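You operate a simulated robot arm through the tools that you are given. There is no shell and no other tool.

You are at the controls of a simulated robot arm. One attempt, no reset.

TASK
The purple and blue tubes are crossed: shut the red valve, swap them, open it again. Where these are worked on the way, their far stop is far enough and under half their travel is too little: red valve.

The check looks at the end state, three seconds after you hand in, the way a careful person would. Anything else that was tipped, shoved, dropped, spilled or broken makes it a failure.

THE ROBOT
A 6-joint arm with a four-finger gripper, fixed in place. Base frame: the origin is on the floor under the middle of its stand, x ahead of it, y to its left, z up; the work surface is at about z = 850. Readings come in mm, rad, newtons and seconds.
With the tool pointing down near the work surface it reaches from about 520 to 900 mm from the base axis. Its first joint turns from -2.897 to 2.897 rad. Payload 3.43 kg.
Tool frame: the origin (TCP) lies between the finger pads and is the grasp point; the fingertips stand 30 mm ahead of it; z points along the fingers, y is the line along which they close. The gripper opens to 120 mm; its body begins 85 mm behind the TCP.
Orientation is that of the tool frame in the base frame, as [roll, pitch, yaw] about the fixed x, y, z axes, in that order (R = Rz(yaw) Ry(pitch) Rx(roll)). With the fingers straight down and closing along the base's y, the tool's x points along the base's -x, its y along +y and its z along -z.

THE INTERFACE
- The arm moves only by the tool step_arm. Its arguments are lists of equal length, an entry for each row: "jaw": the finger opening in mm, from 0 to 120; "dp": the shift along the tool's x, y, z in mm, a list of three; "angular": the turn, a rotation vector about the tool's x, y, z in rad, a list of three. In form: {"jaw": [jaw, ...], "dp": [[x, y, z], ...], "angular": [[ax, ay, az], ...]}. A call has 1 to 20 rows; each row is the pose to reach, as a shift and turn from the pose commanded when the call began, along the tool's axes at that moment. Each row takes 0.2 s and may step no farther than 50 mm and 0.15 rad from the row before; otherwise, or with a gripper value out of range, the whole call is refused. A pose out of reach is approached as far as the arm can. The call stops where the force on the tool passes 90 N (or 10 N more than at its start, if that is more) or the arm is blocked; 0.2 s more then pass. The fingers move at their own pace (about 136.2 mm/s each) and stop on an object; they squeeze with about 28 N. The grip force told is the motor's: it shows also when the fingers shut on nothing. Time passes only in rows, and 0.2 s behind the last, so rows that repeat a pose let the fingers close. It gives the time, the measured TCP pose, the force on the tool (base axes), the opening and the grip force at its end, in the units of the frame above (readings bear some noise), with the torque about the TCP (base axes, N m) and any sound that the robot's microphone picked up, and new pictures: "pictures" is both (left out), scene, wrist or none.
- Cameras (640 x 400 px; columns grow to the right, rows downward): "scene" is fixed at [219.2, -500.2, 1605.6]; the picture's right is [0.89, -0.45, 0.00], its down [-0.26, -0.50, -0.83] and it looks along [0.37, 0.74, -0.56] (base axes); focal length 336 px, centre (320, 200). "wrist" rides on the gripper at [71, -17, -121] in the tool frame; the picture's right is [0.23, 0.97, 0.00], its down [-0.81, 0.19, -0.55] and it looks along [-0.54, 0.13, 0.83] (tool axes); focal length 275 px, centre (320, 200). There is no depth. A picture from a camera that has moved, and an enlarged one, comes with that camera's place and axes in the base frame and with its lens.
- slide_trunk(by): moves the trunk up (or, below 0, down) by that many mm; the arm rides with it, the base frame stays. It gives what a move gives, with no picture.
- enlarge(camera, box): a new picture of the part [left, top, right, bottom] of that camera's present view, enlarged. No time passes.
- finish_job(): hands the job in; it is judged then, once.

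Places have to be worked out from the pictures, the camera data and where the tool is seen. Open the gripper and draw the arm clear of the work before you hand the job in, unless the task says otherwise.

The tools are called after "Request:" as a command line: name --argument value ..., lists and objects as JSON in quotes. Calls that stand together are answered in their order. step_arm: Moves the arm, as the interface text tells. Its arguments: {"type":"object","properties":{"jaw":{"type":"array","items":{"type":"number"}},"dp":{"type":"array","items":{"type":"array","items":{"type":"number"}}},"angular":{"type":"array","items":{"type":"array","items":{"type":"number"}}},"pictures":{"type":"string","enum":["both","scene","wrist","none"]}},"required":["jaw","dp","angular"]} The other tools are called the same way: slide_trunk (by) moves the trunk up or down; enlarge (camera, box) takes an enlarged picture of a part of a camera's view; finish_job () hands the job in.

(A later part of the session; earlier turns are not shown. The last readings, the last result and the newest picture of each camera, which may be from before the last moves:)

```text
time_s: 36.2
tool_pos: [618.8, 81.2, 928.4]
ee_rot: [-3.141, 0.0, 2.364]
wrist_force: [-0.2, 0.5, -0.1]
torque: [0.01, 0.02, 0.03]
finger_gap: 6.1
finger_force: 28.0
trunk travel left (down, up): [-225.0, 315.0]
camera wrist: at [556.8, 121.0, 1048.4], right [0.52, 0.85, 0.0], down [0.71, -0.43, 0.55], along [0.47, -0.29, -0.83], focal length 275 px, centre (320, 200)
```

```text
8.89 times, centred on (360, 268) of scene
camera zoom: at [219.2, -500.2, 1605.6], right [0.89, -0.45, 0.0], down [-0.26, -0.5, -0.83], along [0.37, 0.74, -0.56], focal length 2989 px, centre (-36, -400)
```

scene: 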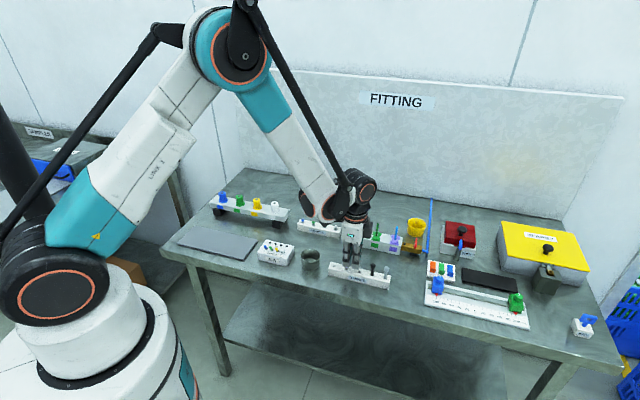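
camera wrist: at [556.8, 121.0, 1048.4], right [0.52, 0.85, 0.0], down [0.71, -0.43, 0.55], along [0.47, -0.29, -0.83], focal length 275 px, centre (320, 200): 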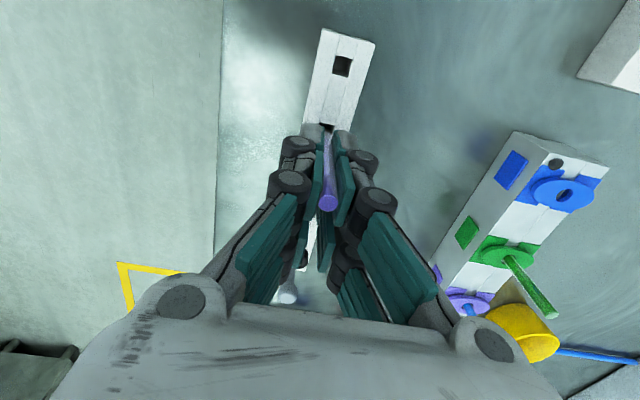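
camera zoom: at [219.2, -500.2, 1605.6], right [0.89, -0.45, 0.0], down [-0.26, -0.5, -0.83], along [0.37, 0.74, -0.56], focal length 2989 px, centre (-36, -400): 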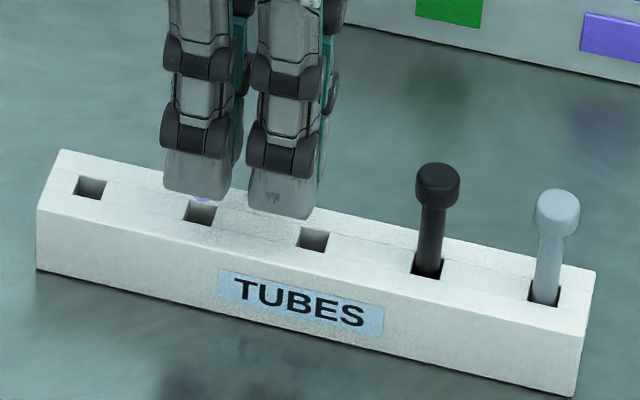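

Close to the rack now; I need a finer check of tube end vs hole, so I'll zoom in further from both cameras.

Request:
enlarge --camera "scene" --box '[340, 255, 372, 279]'

Request:
enlarge --camera "wrist" --box '[300, 105, 360, 155]'

```text
16.00 times, centred on (356, 267) of scene
camera zoom: at [219.2, -500.2, 1605.6], right [0.89, -0.45, 0.0], down [-0.26, -0.5, -0.83], along [0.37, 0.74, -0.56], focal length 5380 px, centre (-256, -872)
```

zoom: 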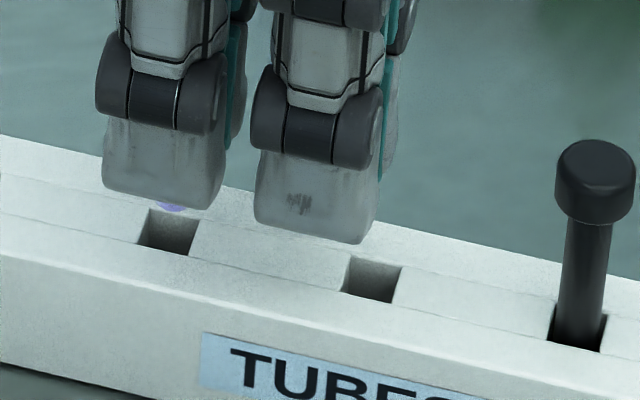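

```text
8.00 times, centred on (330, 130) of wrist
camera zoom: at [556.8, 121.0, 1048.4], right [0.52, 0.85, 0.0], down [0.71, -0.43, 0.55], along [0.47, -0.29, -0.83], focal length 2202 px, centre (240, 760)
```

zoom: 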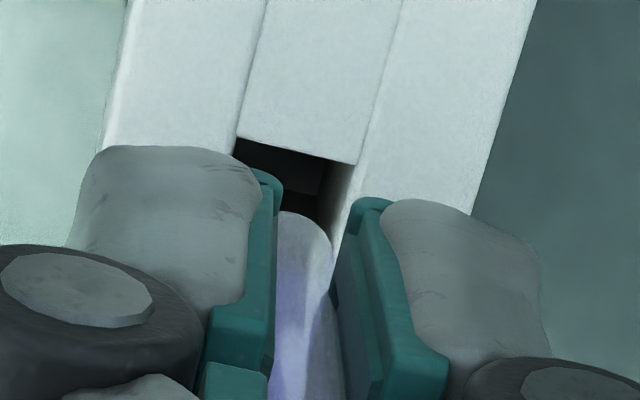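

Combining both views, the tube end is ~7 mm above the rack and needs a small shift (+0.6, −0.6 mm). I'll apply it and lower, checking force.

Request:
step_arm --jaw '[0, 0, 0, 0, 0]' --dp '[[0.6, -0.6, 0], [0.6, -0.6, 3], [0.6, -0.6, 6], [0.6, -0.6, 9], [0.6, -0.6, 9]]' --angular '[[0, 0, 0], [0, 0, 0], [0, 0, 0], [0, 0, 0], [0, 0, 0]]' --pictures "wrist"

Request:
enlarge --camera "scene" --box '[340, 255, 372, 279]'

Request:
enlarge --camera "wrist" --box '[300, 105, 360, 155]'

```text
time_s: 37.4
tool_pos: [619.0, 82.4, 916.7]
ee_rot: [-3.141, 0.0, 2.364]
wrist_force: [0.1, 0.7, -0.7]
torque: [0.0, -0.03, 0.01]
finger_gap: 6.0
finger_force: 27.8
trunk travel left (down, up): [-225.0, 315.0]
camera wrist: at [556.1, 121.3, 1038.7], right [0.52, 0.85, 0.0], down [0.71, -0.43, 0.55], along [0.47, -0.29, -0.83], focal length 275 px, centre (320, 200)
```

wrist: 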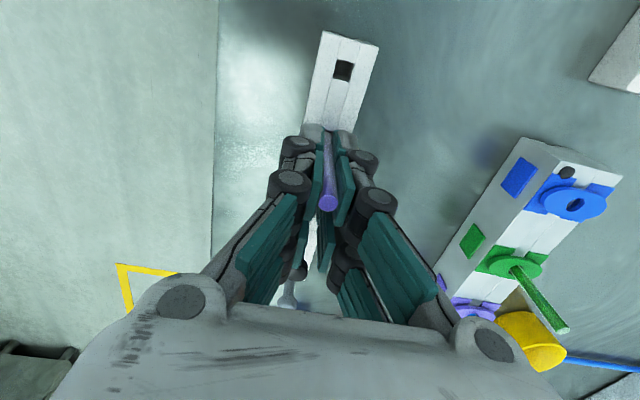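

```text
16.00 times, centred on (356, 267) of scene
camera zoom: at [219.2, -500.2, 1605.6], right [0.89, -0.45, 0.0], down [-0.26, -0.5, -0.83], along [0.37, 0.74, -0.56], focal length 5380 px, centre (-256, -872)
```

zoom: 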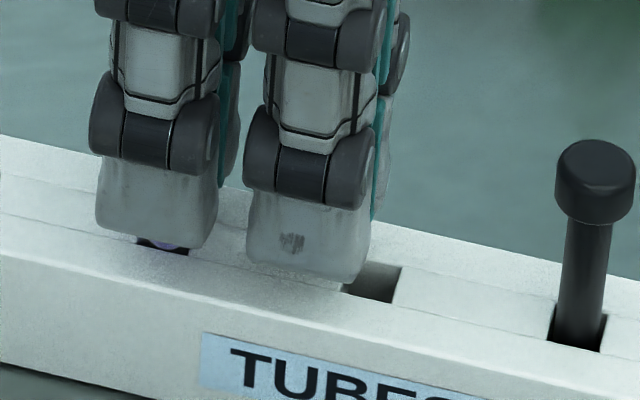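

```text
8.00 times, centred on (330, 130) of wrist
camera zoom: at [556.1, 121.3, 1038.7], right [0.52, 0.85, 0.0], down [0.71, -0.43, 0.55], along [0.47, -0.29, -0.83], focal length 2202 px, centre (240, 760)
```

zoom: 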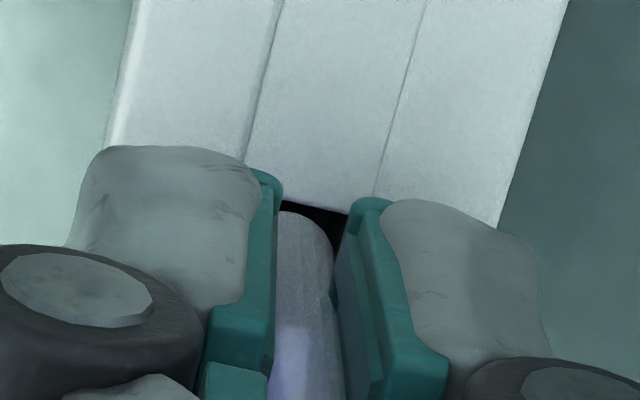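

No contact force, and the tube end appears to have entered the hole. I'll lower another 5 mm.

Request:
step_arm --jaw '[0, 0, 0, 0]' --dp '[[0, 0, 2], [0, 0, 4], [0, 0, 5], [0, 0, 5]]' --angular '[[0, 0, 0], [0, 0, 0], [0, 0, 0], [0, 0, 0]]' --pictures "none"

Request:
enlarge --camera "scene" --box '[340, 255, 372, 279]'

Request:
enlarge --camera "wrist" --box '[300, 105, 360, 155]'

```text
time_s: 38.4
tool_pos: [617.7, 80.9, 912.9]
ee_rot: [3.141, 0.001, 2.364]
wrist_force: [0.5, 0.0, -0.9]
torque: [-0.02, 0.02, 0.02]
finger_gap: 5.9
finger_force: 28.2
trunk travel left (down, up): [-225.0, 315.0]
```

```text
16.00 times, centred on (356, 267) of scene
camera zoom: at [219.2, -500.2, 1605.6], right [0.89, -0.45, 0.0], down [-0.26, -0.5, -0.83], along [0.37, 0.74, -0.56], focal length 5380 px, centre (-256, -872)
```

zoom: 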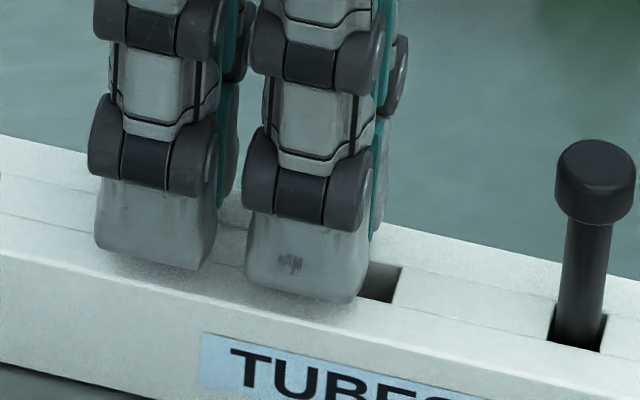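

```text
8.00 times, centred on (330, 130) of wrist
camera zoom: at [555.8, 120.9, 1033.9], right [0.52, 0.85, 0.0], down [0.71, -0.43, 0.55], along [0.47, -0.29, -0.83], focal length 2202 px, centre (240, 760)
```

zoom: 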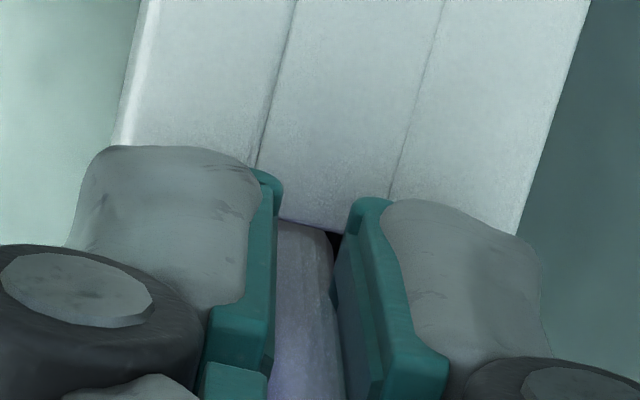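

The tube end is inside the hole. I'll lower 2 mm more and release gently with the pads still guiding it.

Request:
step_arm --jaw '[0, 0, 9, 11, 13, 13]' --dp '[[0, 0, 1], [0, 0, 2], [0, 0, 2], [0, 0, 2], [0, 0, 2], [0, 0, 2]]' --angular '[[0, 0, 0], [0, 0, 0], [0, 0, 0], [0, 0, 0], [0, 0, 0], [0, 0, 0]]' --pictures "both"

Request:
enlarge --camera "wrist" --box '[270, 80, 390, 220]'

Request:
enlarge --camera "scene" --box '[330, 235, 390, 280]'

```text
time_s: 39.8
tool_pos: [617.7, 80.4, 910.7]
ee_rot: [3.141, -0.001, 2.363]
wrist_force: [0.5, 0.4, -0.8]
torque: [0.0, -0.02, 0.02]
finger_gap: 13.0
finger_force: 0.1
trunk travel left (down, up): [-225.0, 315.0]
camera wrist: at [555.8, 120.8, 1031.9], right [0.52, 0.85, 0.0], down [0.71, -0.43, 0.55], along [0.47, -0.29, -0.83], focal length 275 px, centre (320, 200)
```

scene: 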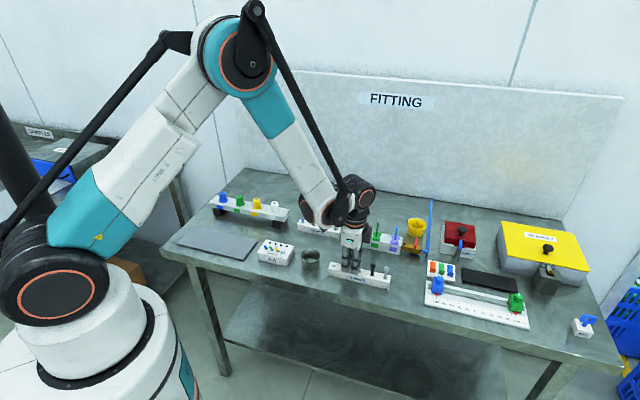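
wrist: 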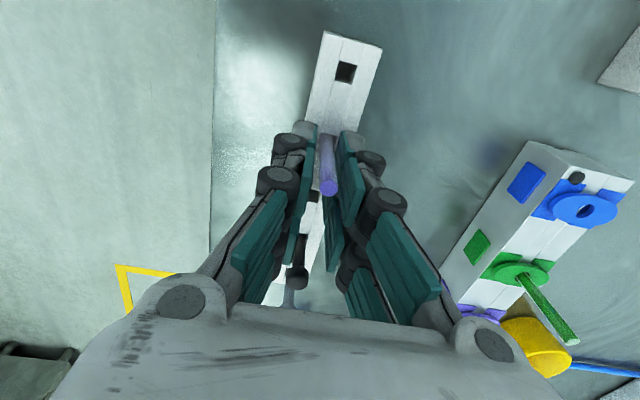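

```text
2.86 times, centred on (330, 150) of wrist
camera zoom: at [555.8, 120.8, 1031.9], right [0.52, 0.85, 0.0], down [0.71, -0.43, 0.55], along [0.47, -0.29, -0.83], focal length 786 px, centre (291, 343)
```

zoom: 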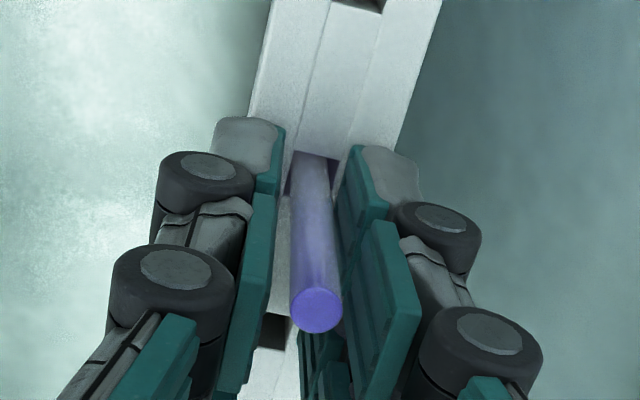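

```text
8.89 times, centred on (360, 258) of scene
camera zoom: at [219.2, -500.2, 1605.6], right [0.89, -0.45, 0.0], down [-0.26, -0.5, -0.83], along [0.37, 0.74, -0.56], focal length 2989 px, centre (-36, -311)
```

zoom: 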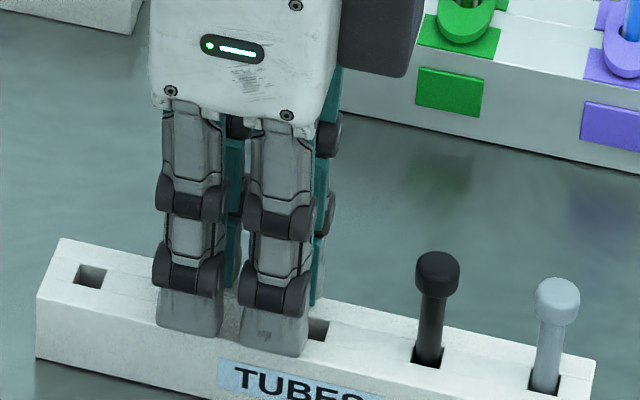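

The purple tube now stands in rack hole 2. I'll open a bit, rise clear, and travel over to the blue tube at the purple port (target TCP ≈ (814,110)).

Request:
step_arm --jaw '[24, 30, 30, 30, 30, 40, 40, 40, 40, 40, 40]' --dp '[[0, 0, 0], [0, 0, 0], [0, 0, -35], [0, 0, -70], [0, 0, -100], [-24, 32, -100], [-48, 64, -100], [-72, 96, -100], [-96, 128, -100], [-118.9, 159.4, -100], [-118.9, 159.4, -80]]' --angular '[[0, 0, 0], [0, 0, 0], [0, 0, 0], [0, 0, 0], [0, 0, 0], [0, 0, 0], [0, 0, 0], [0, 0, 0], [0, 0, 0], [0, 0, 0], [0, 0, 0]]' --pictures "both"

Request:
enlarge --camera "wrist" --box '[220, 50, 420, 210]'

Request:
enlarge --camera "scene" --box '[320, 200, 440, 290]'

```text
time_s: 42.2
tool_pos: [813.2, 111.6, 990.8]
ee_rot: [-3.142, 0.001, 2.363]
wrist_force: [0.8, -0.1, 0.2]
torque: [0.01, 0.03, -0.01]
finger_gap: 40.0
finger_force: 0.1
trunk travel left (down, up): [-225.0, 315.0]
camera wrist: at [751.7, 150.9, 1111.7], right [0.52, 0.85, 0.0], down [0.71, -0.43, 0.55], along [0.47, -0.29, -0.83], focal length 275 px, centre (320, 200)
```

scene: 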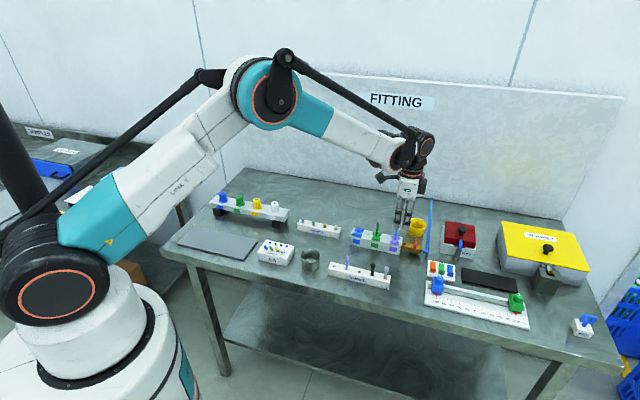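
wrist: 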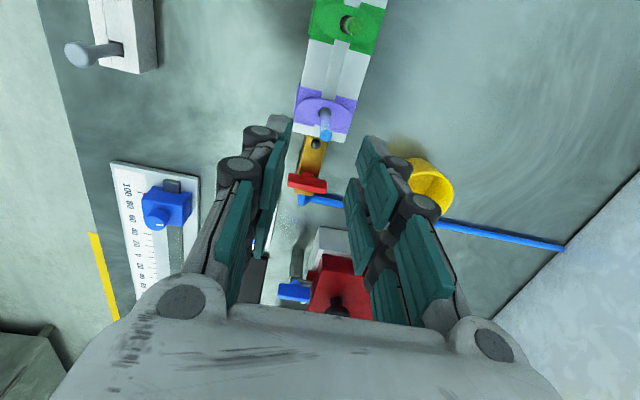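

```text
2.50 times, centred on (320, 130) of wrist
camera zoom: at [751.7, 150.9, 1111.7], right [0.52, 0.85, 0.0], down [0.71, -0.43, 0.55], along [0.47, -0.29, -0.83], focal length 688 px, centre (320, 375)
```

zoom: 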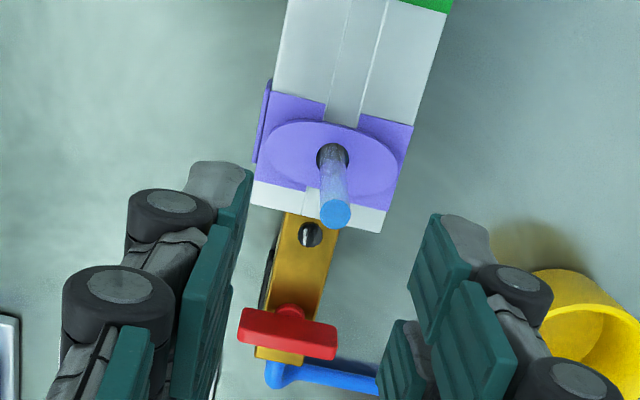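

```text
4.44 times, centred on (380, 245) of scene
camera zoom: at [219.2, -500.2, 1605.6], right [0.89, -0.45, 0.0], down [-0.26, -0.5, -0.83], along [0.37, 0.74, -0.56], focal length 1494 px, centre (53, 0)
```

zoom: 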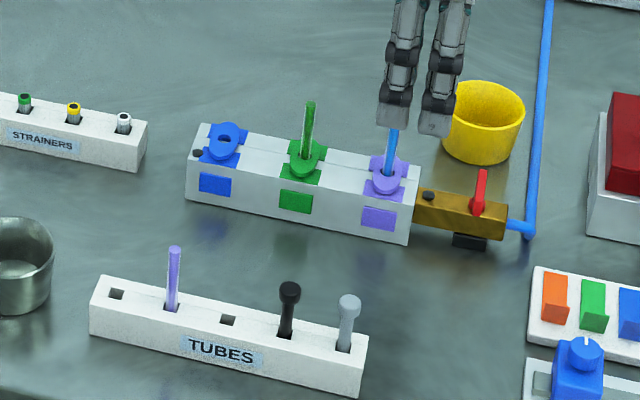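

The purple tube stands upright in the rack. For the blue tube, I need shifts of about −3 mm in tool x and −1.2 in y; then I'll descend to just above the collar.

Request:
step_arm --jaw '[30, 24, 20, 20, 20, 20]' --dp '[[-3, -1.2, 0], [-3, -1.2, 15], [-3, -1.2, 30], [-3, -1.2, 45], [-3, -1.2, 58], [-3, -1.2, 58]]' --angular '[[0, 0, 0], [0, 0, 0], [0, 0, 0], [0, 0, 0], [0, 0, 0], [0, 0, 0]]' --pictures "both"

Request:
enlarge --camera "wrist" --box '[220, 50, 420, 210]'

Request:
enlarge --camera "scene" --box '[370, 215, 425, 260]'

```text
time_s: 43.6
tool_pos: [816.3, 108.2, 933.0]
ee_rot: [3.141, 0.0, 2.363]
wrist_force: [-0.3, 0.7, 0.3]
torque: [0.0, 0.03, 0.01]
finger_gap: 20.1
finger_force: 0.1
trunk travel left (down, up): [-225.0, 315.0]
camera wrist: at [753.4, 147.6, 1053.6], right [0.52, 0.85, 0.0], down [0.71, -0.43, 0.55], along [0.47, -0.29, -0.83], focal length 275 px, centre (320, 200)
```

scene: 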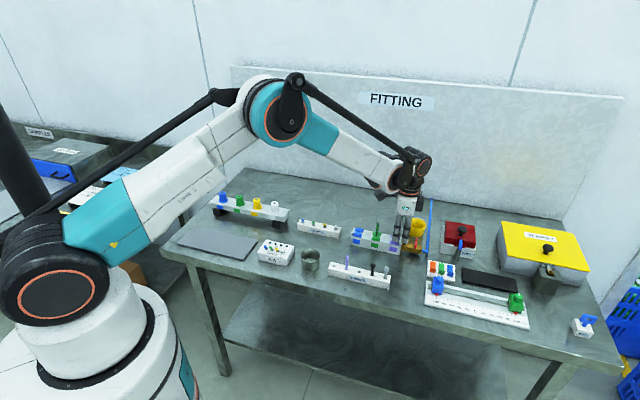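
wrist: 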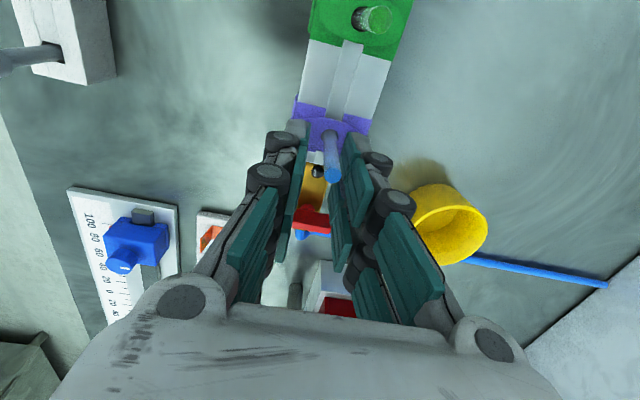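

```text
2.50 times, centred on (320, 130) of wrist
camera zoom: at [753.4, 147.6, 1053.6], right [0.52, 0.85, 0.0], down [0.71, -0.43, 0.55], along [0.47, -0.29, -0.83], focal length 688 px, centre (320, 375)
```

zoom: 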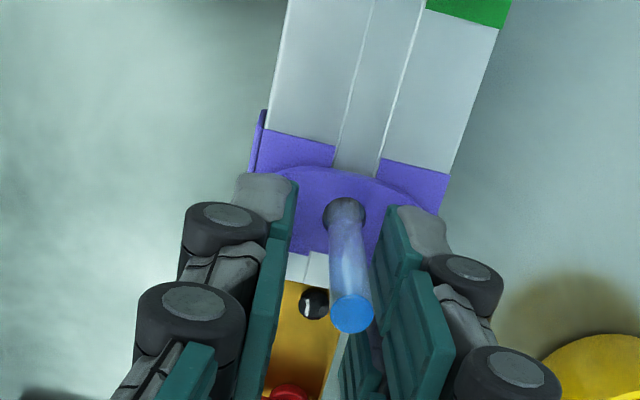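

```text
8.89 times, centred on (398, 238) of scene
camera zoom: at [219.2, -500.2, 1605.6], right [0.89, -0.45, 0.0], down [-0.26, -0.5, -0.83], along [0.37, 0.74, -0.56], focal length 2989 px, centre (-369, -133)
```

zoom: 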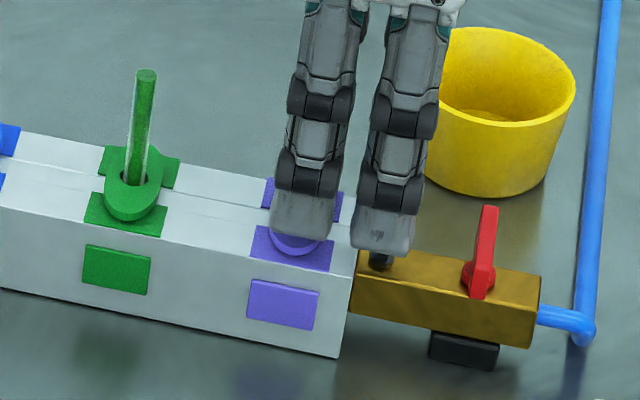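

The blue tube is well centred between the pads. I'll press down onto the collar as before (13 mm lower, ~17 N expected).

Request:
step_arm --jaw '[18, 18, 18, 18, 18, 18, 18, 18, 18]' --dp '[[0, 0, 3], [0, 0, 6], [0, 0, 8], [0, 0, 9], [0, 0, 10], [0, 0, 11], [0, 0, 12], [0, 0, 13], [0, 0, 13]]' --angular '[[0, 0, 0], [0, 0, 0], [0, 0, 0], [0, 0, 0], [0, 0, 0], [0, 0, 0], [0, 0, 0], [0, 0, 0], [0, 0, 0]]' --pictures "none"

Request:
enlarge --camera "scene" --box '[370, 215, 425, 260]'

```text
time_s: 45.6
tool_pos: [814.0, 107.1, 920.6]
ee_rot: [3.141, 0.0, 2.362]
wrist_force: [2.9, 0.0, 15.2]
torque: [0.28, 0.01, -0.08]
finger_gap: 18.1
finger_force: 0.3
trunk travel left (down, up): [-225.0, 315.0]
```

```text
8.89 times, centred on (398, 238) of scene
camera zoom: at [219.2, -500.2, 1605.6], right [0.89, -0.45, 0.0], down [-0.26, -0.5, -0.83], along [0.37, 0.74, -0.56], focal length 2989 px, centre (-369, -133)
```

zoom: 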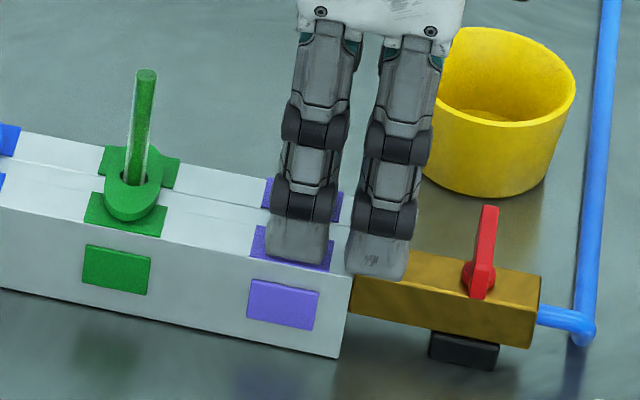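

Force is 15 N as before, collar pressed. Now close on the tube, then lift 12 mm and check.

Request:
step_arm --jaw '[0, 0, 0, 0, 0, 0, 0, 0, 0, 0]' --dp '[[0, 0, 0], [0, 0, 0], [0, 0, 0], [0, 0, 0], [0, 0, 0], [0, 0, -3], [0, 0, -6], [0, 0, -9], [0, 0, -12], [0, 0, -12]]' --angular '[[0, 0, 0], [0, 0, 0], [0, 0, 0], [0, 0, 0], [0, 0, 0], [0, 0, 0], [0, 0, 0], [0, 0, 0], [0, 0, 0], [0, 0, 0]]' --pictures "wrist"

Request:
enlarge --camera "wrist" --box '[220, 50, 420, 210]'

Request:
enlarge --camera "scene" --box '[370, 215, 425, 260]'

```text
time_s: 47.8
tool_pos: [814.8, 107.4, 932.0]
ee_rot: [-3.141, -0.001, 2.363]
wrist_force: [3.2, 2.5, -1.7]
torque: [0.05, -0.11, -0.07]
finger_gap: 5.9
finger_force: 27.6
trunk travel left (down, up): [-225.0, 315.0]
camera wrist: at [753.7, 147.3, 1052.8], right [0.52, 0.85, 0.0], down [0.71, -0.43, 0.55], along [0.47, -0.29, -0.83], focal length 275 px, centre (320, 200)
```

wrist: 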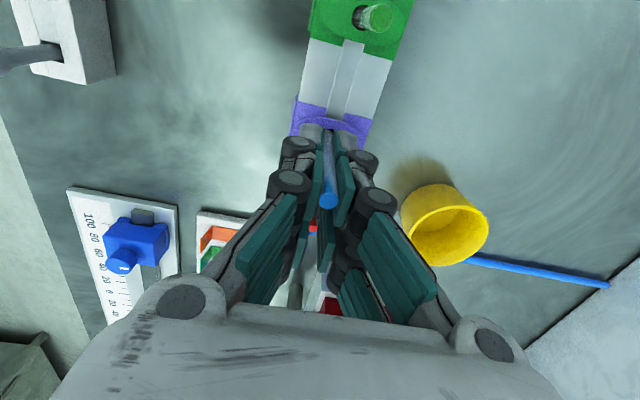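

```text
2.50 times, centred on (320, 130) of wrist
camera zoom: at [753.7, 147.3, 1052.8], right [0.52, 0.85, 0.0], down [0.71, -0.43, 0.55], along [0.47, -0.29, -0.83], focal length 688 px, centre (320, 375)
```

zoom: 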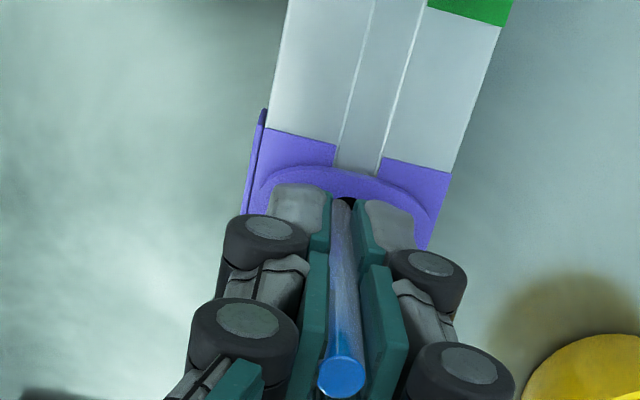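

```text
8.89 times, centred on (398, 238) of scene
camera zoom: at [219.2, -500.2, 1605.6], right [0.89, -0.45, 0.0], down [-0.26, -0.5, -0.83], along [0.37, 0.74, -0.56], focal length 2989 px, centre (-369, -133)
```

zoom: 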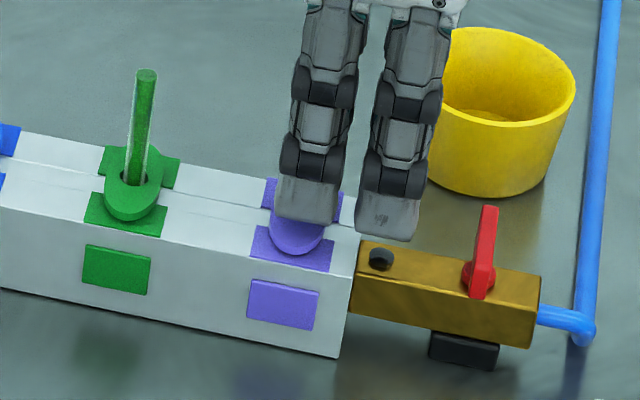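

The blue tube is free too. I'll lift it out and carry it 120 mm back along the manifold to above the blue port.

Request:
step_arm --jaw '[0, 0, 0, 0, 0, 0, 0, 0, 0, 0, 0]' --dp '[[0, 0, -15], [0, 0, -30], [0, 0, -55], [0, 0, -80], [30, 0.5, -80], [60, 1, -80], [90, 1.6, -80], [120.2, 2.1, -80], [120.2, 2.1, -45], [120.2, 2.1, -18], [120.2, 2.1, -18]]' --angular '[[0, 0, 0], [0, 0, 0], [0, 0, 0], [0, 0, 0], [0, 0, 0], [0, 0, 0], [0, 0, 0], [0, 0, 0], [0, 0, 0], [0, 0, 0], [0, 0, 0]]' --pictures "both"

Request:
enlarge --camera "wrist" --box '[280, 80, 380, 180]'

Request:
enlarge --camera "scene" --box '[340, 210, 380, 250]'

```text
time_s: 50.2
tool_pos: [731.1, 193.4, 949.7]
ee_rot: [3.141, -0.001, 2.365]
wrist_force: [-0.8, -0.2, 0.9]
torque: [0.0, -0.04, 0.01]
finger_gap: 5.9
finger_force: 27.8
trunk travel left (down, up): [-225.0, 315.0]
camera wrist: at [669.1, 233.6, 1071.6], right [0.52, 0.85, 0.0], down [0.71, -0.43, 0.55], along [0.47, -0.29, -0.83], focal length 275 px, centre (320, 200)
```

scene: 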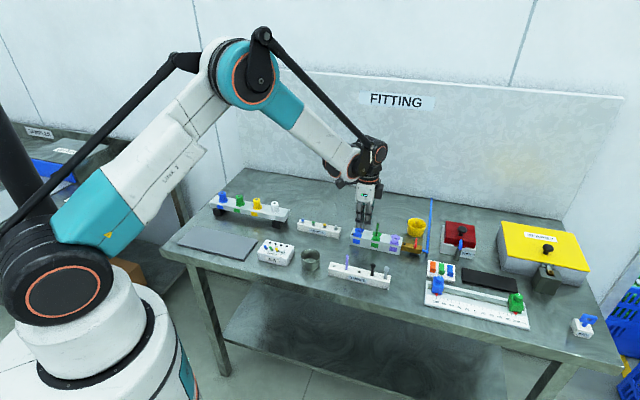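
wrist: 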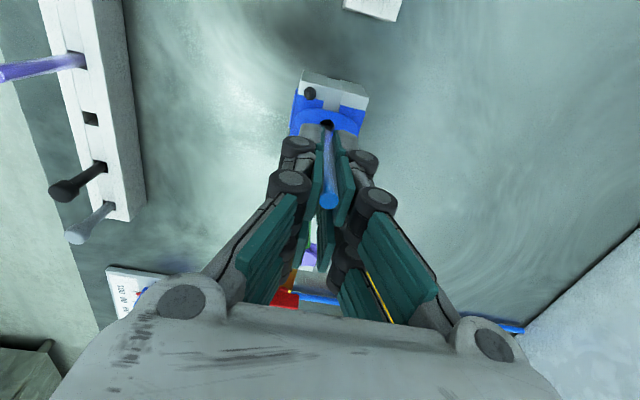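

```text
4.00 times, centred on (330, 130) of wrist
camera zoom: at [669.1, 233.6, 1071.6], right [0.52, 0.85, 0.0], down [0.71, -0.43, 0.55], along [0.47, -0.29, -0.83], focal length 1101 px, centre (280, 480)
```

zoom: 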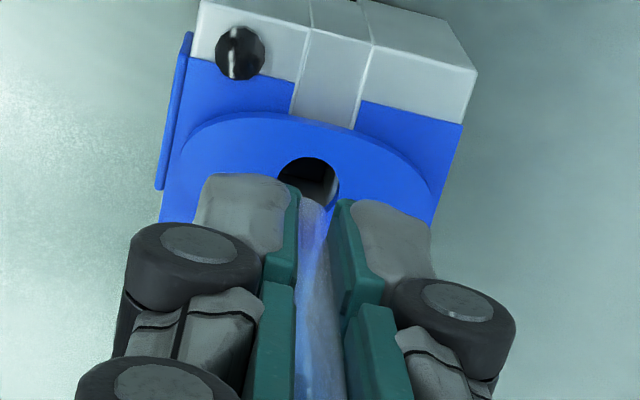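

```text
10.00 times, centred on (360, 230) of scene
camera zoom: at [219.2, -500.2, 1605.6], right [0.89, -0.45, 0.0], down [-0.26, -0.5, -0.83], along [0.37, 0.74, -0.56], focal length 3362 px, centre (-80, -100)
```

zoom: 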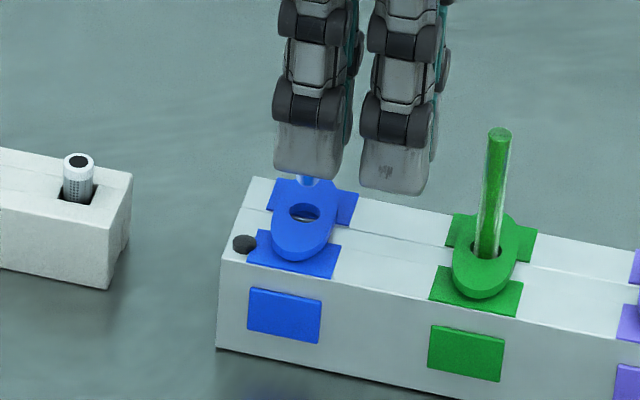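

The tube is nearly over the collar hole; I estimate ~13 mm above it and a needed shift of (+0.5, −0.8) mm. I'll lower 7 mm with that shift and re-check.

Request:
step_arm --jaw '[0, 0, 0, 0]' --dp '[[0.5, -0.8, 0], [0.5, -0.8, 4], [0.5, -0.8, 7], [0.5, -0.8, 7]]' --angular '[[0, 0, 0], [0, 0, 0], [0, 0, 0], [0, 0, 0]]' --pictures "none"

Request:
enlarge --camera "wrist" --box '[300, 105, 360, 155]'

Request:
enlarge --camera "scene" --box '[344, 218, 376, 242]'

```text
time_s: 51.2
tool_pos: [731.5, 193.4, 941.6]
ee_rot: [-3.141, 0.001, 2.362]
wrist_force: [-0.4, 0.0, 0.0]
torque: [-0.01, -0.01, 0.03]
finger_gap: 6.3
finger_force: 28.3
trunk travel left (down, up): [-225.0, 315.0]
```

```text
8.00 times, centred on (330, 130) of wrist
camera zoom: at [668.6, 233.3, 1063.9], right [0.52, 0.85, 0.0], down [0.71, -0.43, 0.55], along [0.47, -0.29, -0.83], focal length 2202 px, centre (240, 760)
```

zoom: 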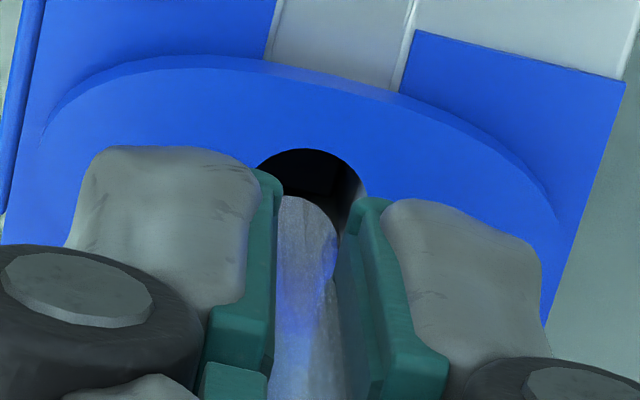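

```text
16.00 times, centred on (360, 230) of scene
camera zoom: at [219.2, -500.2, 1605.6], right [0.89, -0.45, 0.0], down [-0.26, -0.5, -0.83], along [0.37, 0.74, -0.56], focal length 5380 px, centre (-320, -280)
```

zoom: 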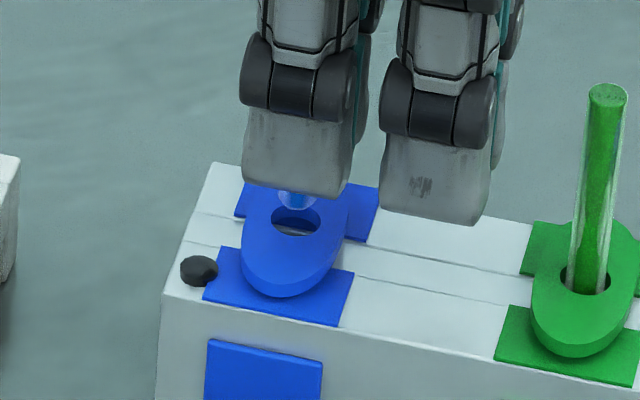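

Both views show the tube end centred over the collar hole, ~6 mm above it. Lowering 10 mm into the collar with a force check.

Request:
step_arm --jaw '[0, 0, 0, 0, 0, 0]' --dp '[[0, 0, 2], [0, 0, 4], [0, 0, 6], [0, 0, 8], [0, 0, 10], [0, 0, 10]]' --angular '[[0, 0, 0], [0, 0, 0], [0, 0, 0], [0, 0, 0], [0, 0, 0], [0, 0, 0]]' --pictures "none"

Request:
enlarge --camera "wrist" --box '[300, 105, 360, 155]'

Request:
enlarge --camera "scene" --box '[344, 218, 376, 242]'

```text
time_s: 52.6
tool_pos: [730.8, 194.0, 932.0]
ee_rot: [-3.14, 0.001, 2.363]
wrist_force: [0.5, 1.1, -1.1]
torque: [0.04, 0.0, -0.01]
finger_gap: 6.1
finger_force: 27.9
trunk travel left (down, up): [-225.0, 315.0]
```

```text
8.00 times, centred on (330, 130) of wrist
camera zoom: at [668.6, 233.9, 1053.4], right [0.52, 0.85, 0.0], down [0.71, -0.43, 0.55], along [0.47, -0.29, -0.83], focal length 2202 px, centre (240, 760)
```

zoom: 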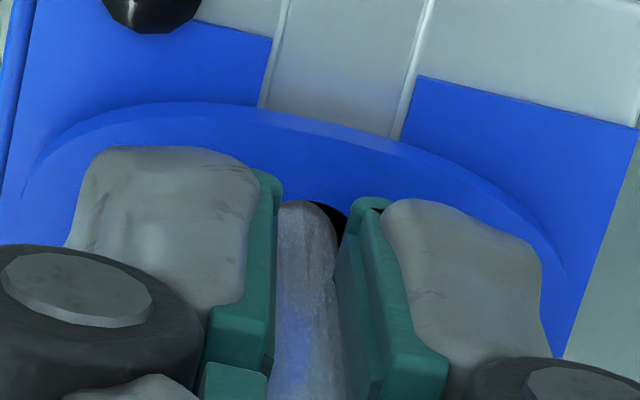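

```text
16.00 times, centred on (360, 230) of scene
camera zoom: at [219.2, -500.2, 1605.6], right [0.89, -0.45, 0.0], down [-0.26, -0.5, -0.83], along [0.37, 0.74, -0.56], focal length 5380 px, centre (-320, -280)
```

zoom: 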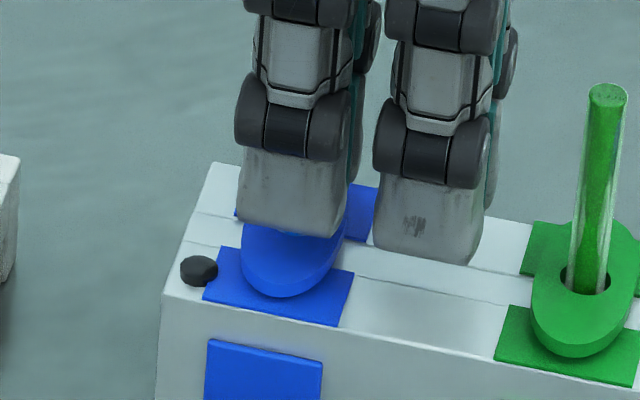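

It's in the collar with no resistance. I'll push it down the rest of the way to the seat depth (13.5 mm more).

Request:
step_arm --jaw '[0, 0, 0, 0, 0, 0, 0, 0, 0]' --dp '[[0, 0, 2], [0, 0, 4], [0, 0, 6], [0, 0, 8], [0, 0, 10], [0, 0, 11.5], [0, 0, 12.5], [0, 0, 13.5], [0, 0, 13.5]]' --angular '[[0, 0, 0], [0, 0, 0], [0, 0, 0], [0, 0, 0], [0, 0, 0], [0, 0, 0], [0, 0, 0], [0, 0, 0], [0, 0, 0]]' --pictures "none"

Request:
enlarge --camera "wrist" --box '[280, 90, 380, 220]'

Request:
enlarge --camera "scene" --box '[344, 218, 376, 242]'

```text
time_s: 54.6
tool_pos: [730.9, 194.1, 918.5]
ee_rot: [-3.14, 0.001, 2.361]
wrist_force: [7.1, 4.8, 14.7]
torque: [0.27, -0.13, -0.12]
finger_gap: 6.2
finger_force: 28.9
trunk travel left (down, up): [-225.0, 315.0]
```

```text
3.08 times, centred on (330, 155) of wrist
camera zoom: at [668.4, 233.6, 1041.0], right [0.52, 0.85, 0.0], down [0.71, -0.43, 0.55], along [0.47, -0.29, -0.83], focal length 847 px, centre (289, 338)
```

zoom: 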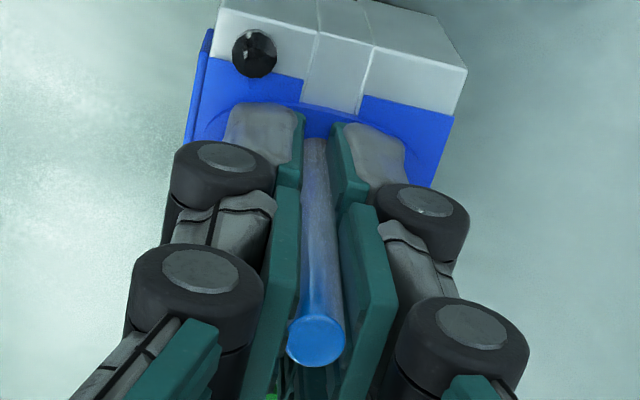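

```text
16.00 times, centred on (360, 230) of scene
camera zoom: at [219.2, -500.2, 1605.6], right [0.89, -0.45, 0.0], down [-0.26, -0.5, -0.83], along [0.37, 0.74, -0.56], focal length 5380 px, centre (-320, -280)
```

zoom: 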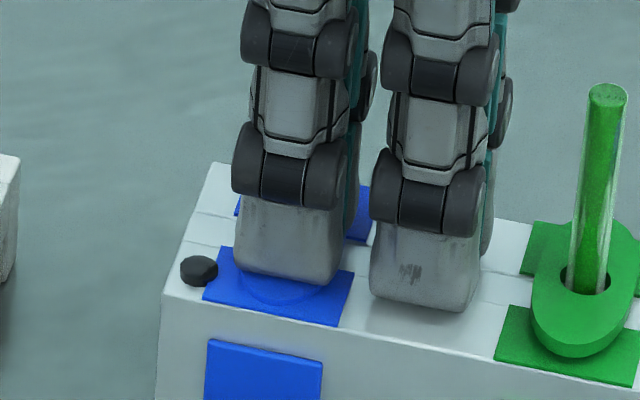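

Seated with ~15 N and the tube at the same depth it came out from. I'll open the fingers, rise off the collar, and look.

Request:
step_arm --jaw '[10, 18, 20, 20, 20, 20]' --dp '[[0, 0, 0], [0, 0, 0], [0, 0, 0], [0, 0, -5], [0, 0, -13], [0, 0, -13]]' --angular '[[0, 0, 0], [0, 0, 0], [0, 0, 0], [0, 0, 0], [0, 0, 0], [0, 0, 0]]' --pictures "none"

Request:
enlarge --camera "wrist" --box '[280, 90, 380, 220]'

Request:
enlarge --camera "scene" --box '[344, 218, 376, 242]'

```text
time_s: 56.0
tool_pos: [730.8, 194.0, 931.2]
ee_rot: [-3.141, 0.001, 2.362]
wrist_force: [0.1, 0.9, -0.7]
torque: [0.03, 0.0, 0.0]
finger_gap: 19.9
finger_force: 0.0
trunk travel left (down, up): [-225.0, 315.0]
```

```text
3.08 times, centred on (330, 155) of wrist
camera zoom: at [668.7, 233.7, 1053.2], right [0.52, 0.85, 0.0], down [0.71, -0.43, 0.55], along [0.47, -0.29, -0.83], focal length 847 px, centre (289, 338)
```

zoom: 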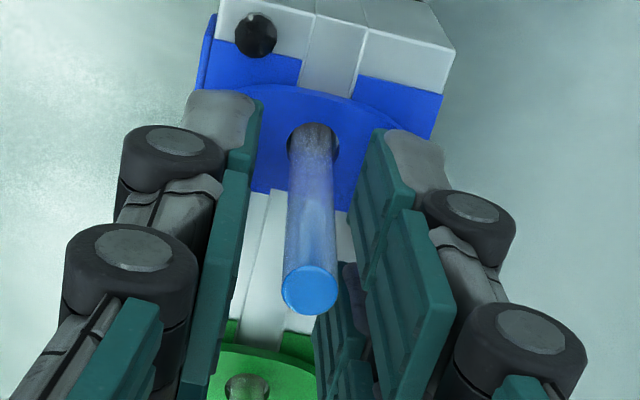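

```text
16.00 times, centred on (360, 230) of scene
camera zoom: at [219.2, -500.2, 1605.6], right [0.89, -0.45, 0.0], down [-0.26, -0.5, -0.83], along [0.37, 0.74, -0.56], focal length 5380 px, centre (-320, -280)
```

zoom: 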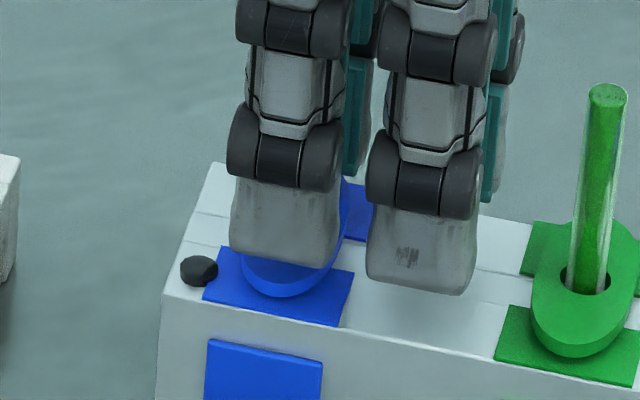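

The blue tube stands in the blue port. I'll do a quick tug test: grip above the collar and pull 3 mm to see whether it is locked.

Request:
step_arm --jaw '[0, 0, 0, 0, 0, 0, 0]' --dp '[[0, 0, 0], [0, 0, 0], [0, 0, 0], [0, 0, 0], [0, 0, -1.5], [0, 0, -3], [0, 0, -3]]' --angular '[[0, 0, 0], [0, 0, 0], [0, 0, 0], [0, 0, 0], [0, 0, 0], [0, 0, 0], [0, 0, 0]]' --pictures "none"

Request:
enlarge --camera "wrist" --box '[280, 90, 380, 220]'

```text
time_s: 57.6
tool_pos: [731.5, 194.7, 936.4]
ee_rot: [3.141, -0.001, 2.363]
wrist_force: [1.1, 0.1, -1.1]
torque: [0.05, -0.08, -0.04]
finger_gap: 6.0
finger_force: 28.3
trunk travel left (down, up): [-225.0, 315.0]
```

```text
3.08 times, centred on (330, 155) of wrist
camera zoom: at [668.8, 233.8, 1056.4], right [0.52, 0.85, 0.0], down [0.71, -0.43, 0.55], along [0.47, -0.29, -0.83], focal length 847 px, centre (289, 338)
```

zoom: 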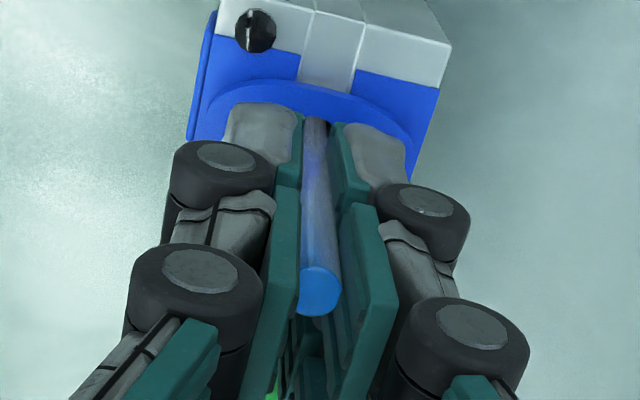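

The tube followed with almost no force, so it isn't locked in yet (the collar was held down while inserting). Now gripping higher, I'll push it down without touching the collar until it seats.

Request:
step_arm --jaw '[0, 0, 0, 0, 0, 0, 0]' --dp '[[0, 0, 1.5], [0, 0, 3], [0, 0, 4], [0, 0, 5], [0, 0, 6], [0, 0, 7], [0, 0, 7]]' --angular '[[0, 0, 0], [0, 0, 0], [0, 0, 0], [0, 0, 0], [0, 0, 0], [0, 0, 0], [0, 0, 0]]' --pictures "none"

Request:
enlarge --camera "wrist" --box '[280, 90, 380, 220]'

Request:
enlarge --camera "scene" --box '[344, 218, 376, 242]'

```text
time_s: 59.2
tool_pos: [730.0, 194.5, 927.5]
ee_rot: [3.14, 0.0, 2.361]
wrist_force: [2.8, 3.3, 3.4]
torque: [0.17, -0.07, -0.06]
finger_gap: 6.0
finger_force: 27.8
trunk travel left (down, up): [-225.0, 315.0]
```

```text
3.08 times, centred on (330, 155) of wrist
camera zoom: at [668.3, 233.9, 1049.4], right [0.52, 0.85, 0.0], down [0.71, -0.43, 0.55], along [0.47, -0.29, -0.83], focal length 847 px, centre (289, 338)
```

zoom: 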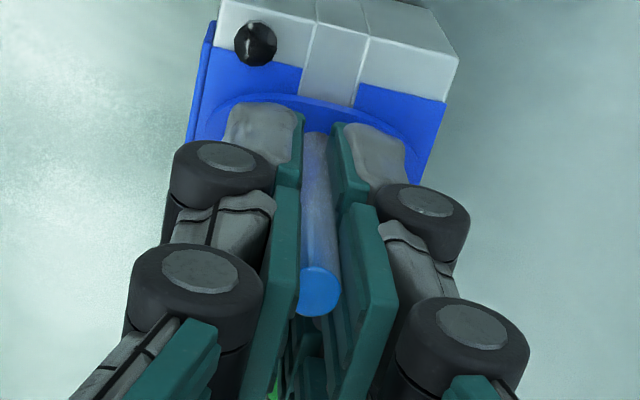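

```text
16.00 times, centred on (360, 230) of scene
camera zoom: at [219.2, -500.2, 1605.6], right [0.89, -0.45, 0.0], down [-0.26, -0.5, -0.83], along [0.37, 0.74, -0.56], focal length 5380 px, centre (-320, -280)
```

zoom: 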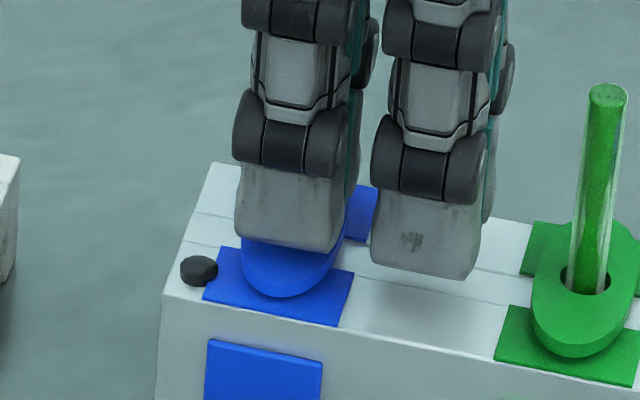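

Only ~3 N so far. I'll release, back off upward, and compare the blue tube's exposed height with the untouched green one.

Request:
step_arm --jaw '[12, 24, 30, 40, 40, 40]' --dp '[[0, 0, 0], [0, 0, 0], [0, 0, -20], [0, 0, -50], [35, 0, -70], [35, 0, -70]]' --angular '[[0, 0, 0], [0, 0, 0], [0, 0, 0], [0, 0, 0], [0, 0, 0], [0, 0, 0]]' --pictures "both"

Request:
enlarge --camera "scene" --box '[345, 215, 415, 260]'

Request:
enlarge --camera "wrist" --box '[240, 80, 400, 220]'

```text
time_s: 60.6
tool_pos: [706.2, 216.6, 999.8]
ee_rot: [-3.14, 0.001, 2.363]
wrist_force: [-0.2, 0.0, 0.4]
torque: [-0.01, -0.03, 0.01]
finger_gap: 40.2
finger_force: 0.1
trunk travel left (down, up): [-225.0, 315.0]
camera wrist: at [644.8, 256.9, 1120.8], right [0.52, 0.85, 0.0], down [0.71, -0.43, 0.55], along [0.47, -0.29, -0.83], focal length 275 px, centre (320, 200)
```

scene: 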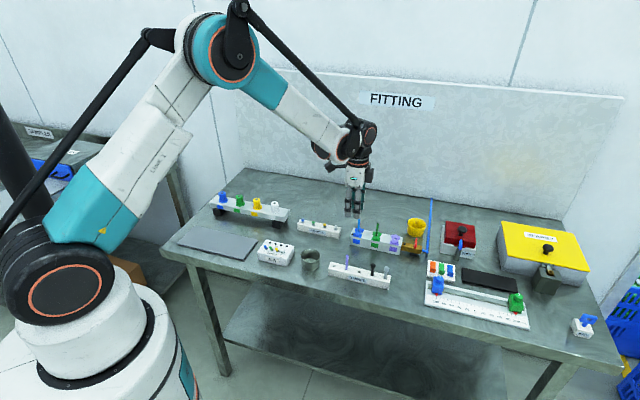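
wrist: 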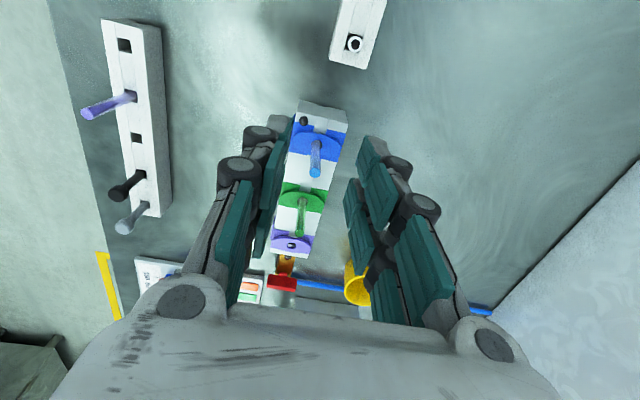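

```text
8.89 times, centred on (380, 238) of scene
camera zoom: at [219.2, -500.2, 1605.6], right [0.89, -0.45, 0.0], down [-0.26, -0.5, -0.83], along [0.37, 0.74, -0.56], focal length 2989 px, centre (-213, -133)
```

zoom: 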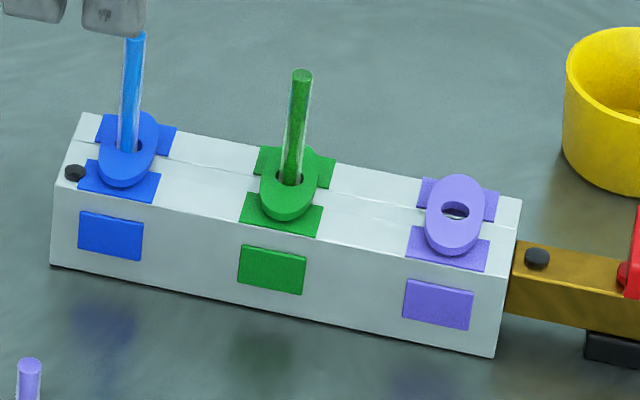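

```text
2.86 times, centred on (320, 150) of wrist
camera zoom: at [644.8, 256.9, 1120.8], right [0.52, 0.85, 0.0], down [0.71, -0.43, 0.55], along [0.47, -0.29, -0.83], focal length 786 px, centre (320, 343)
```

zoom: 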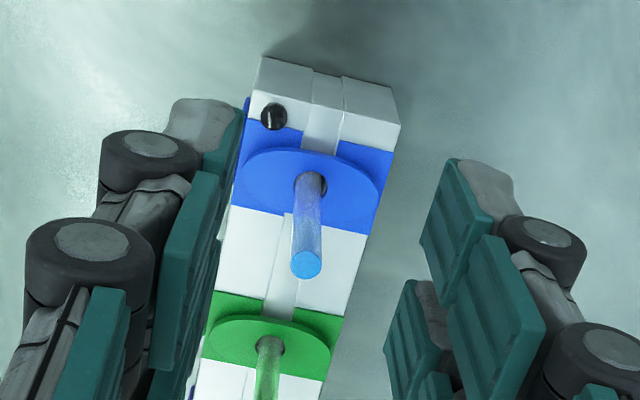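

The blue tube's top is about 3 mm higher than the original seated level — the rising collar dragged it up. I'll regrip it higher, clear of the collar, and push it down until it seats.

Request:
step_arm --jaw '[30, 24, 24, 24, 24, 0, 0, 0, 0]' --dp '[[-35, 0, 0], [-35, 0, 20], [-35, 0, 40], [-35, 0, 61], [-35, 0, 61], [-35, 0, 61], [-35, 0, 61], [-35, 0, 61], [-35, 0, 61]]' --angular '[[0, 0, 0], [0, 0, 0], [0, 0, 0], [0, 0, 0], [0, 0, 0], [0, 0, 0], [0, 0, 0], [0, 0, 0], [0, 0, 0]]' --pictures "none"

Request:
enlarge --camera "wrist" --box '[280, 90, 380, 220]'

```text
time_s: 62.6
tool_pos: [730.3, 193.8, 935.6]
ee_rot: [3.14, 0.001, 2.363]
wrist_force: [-0.5, 1.4, -3.5]
torque: [0.04, 0.02, -0.01]
finger_gap: 6.0
finger_force: 28.1
trunk travel left (down, up): [-225.0, 315.0]
```

```text
3.08 times, centred on (330, 155) of wrist
camera zoom: at [669.7, 233.1, 1057.4], right [0.52, 0.85, 0.0], down [0.71, -0.43, 0.55], along [0.47, -0.29, -0.83], focal length 847 px, centre (289, 338)
```

zoom: 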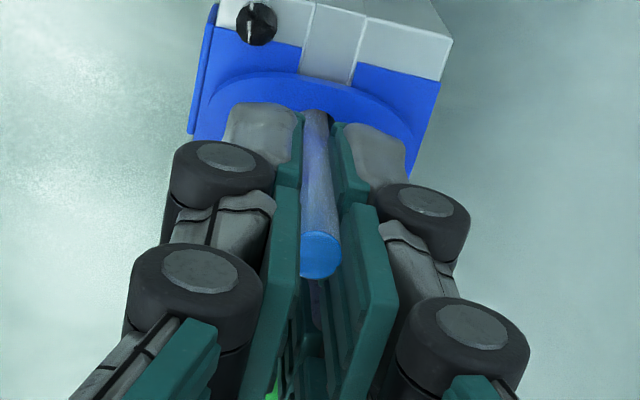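

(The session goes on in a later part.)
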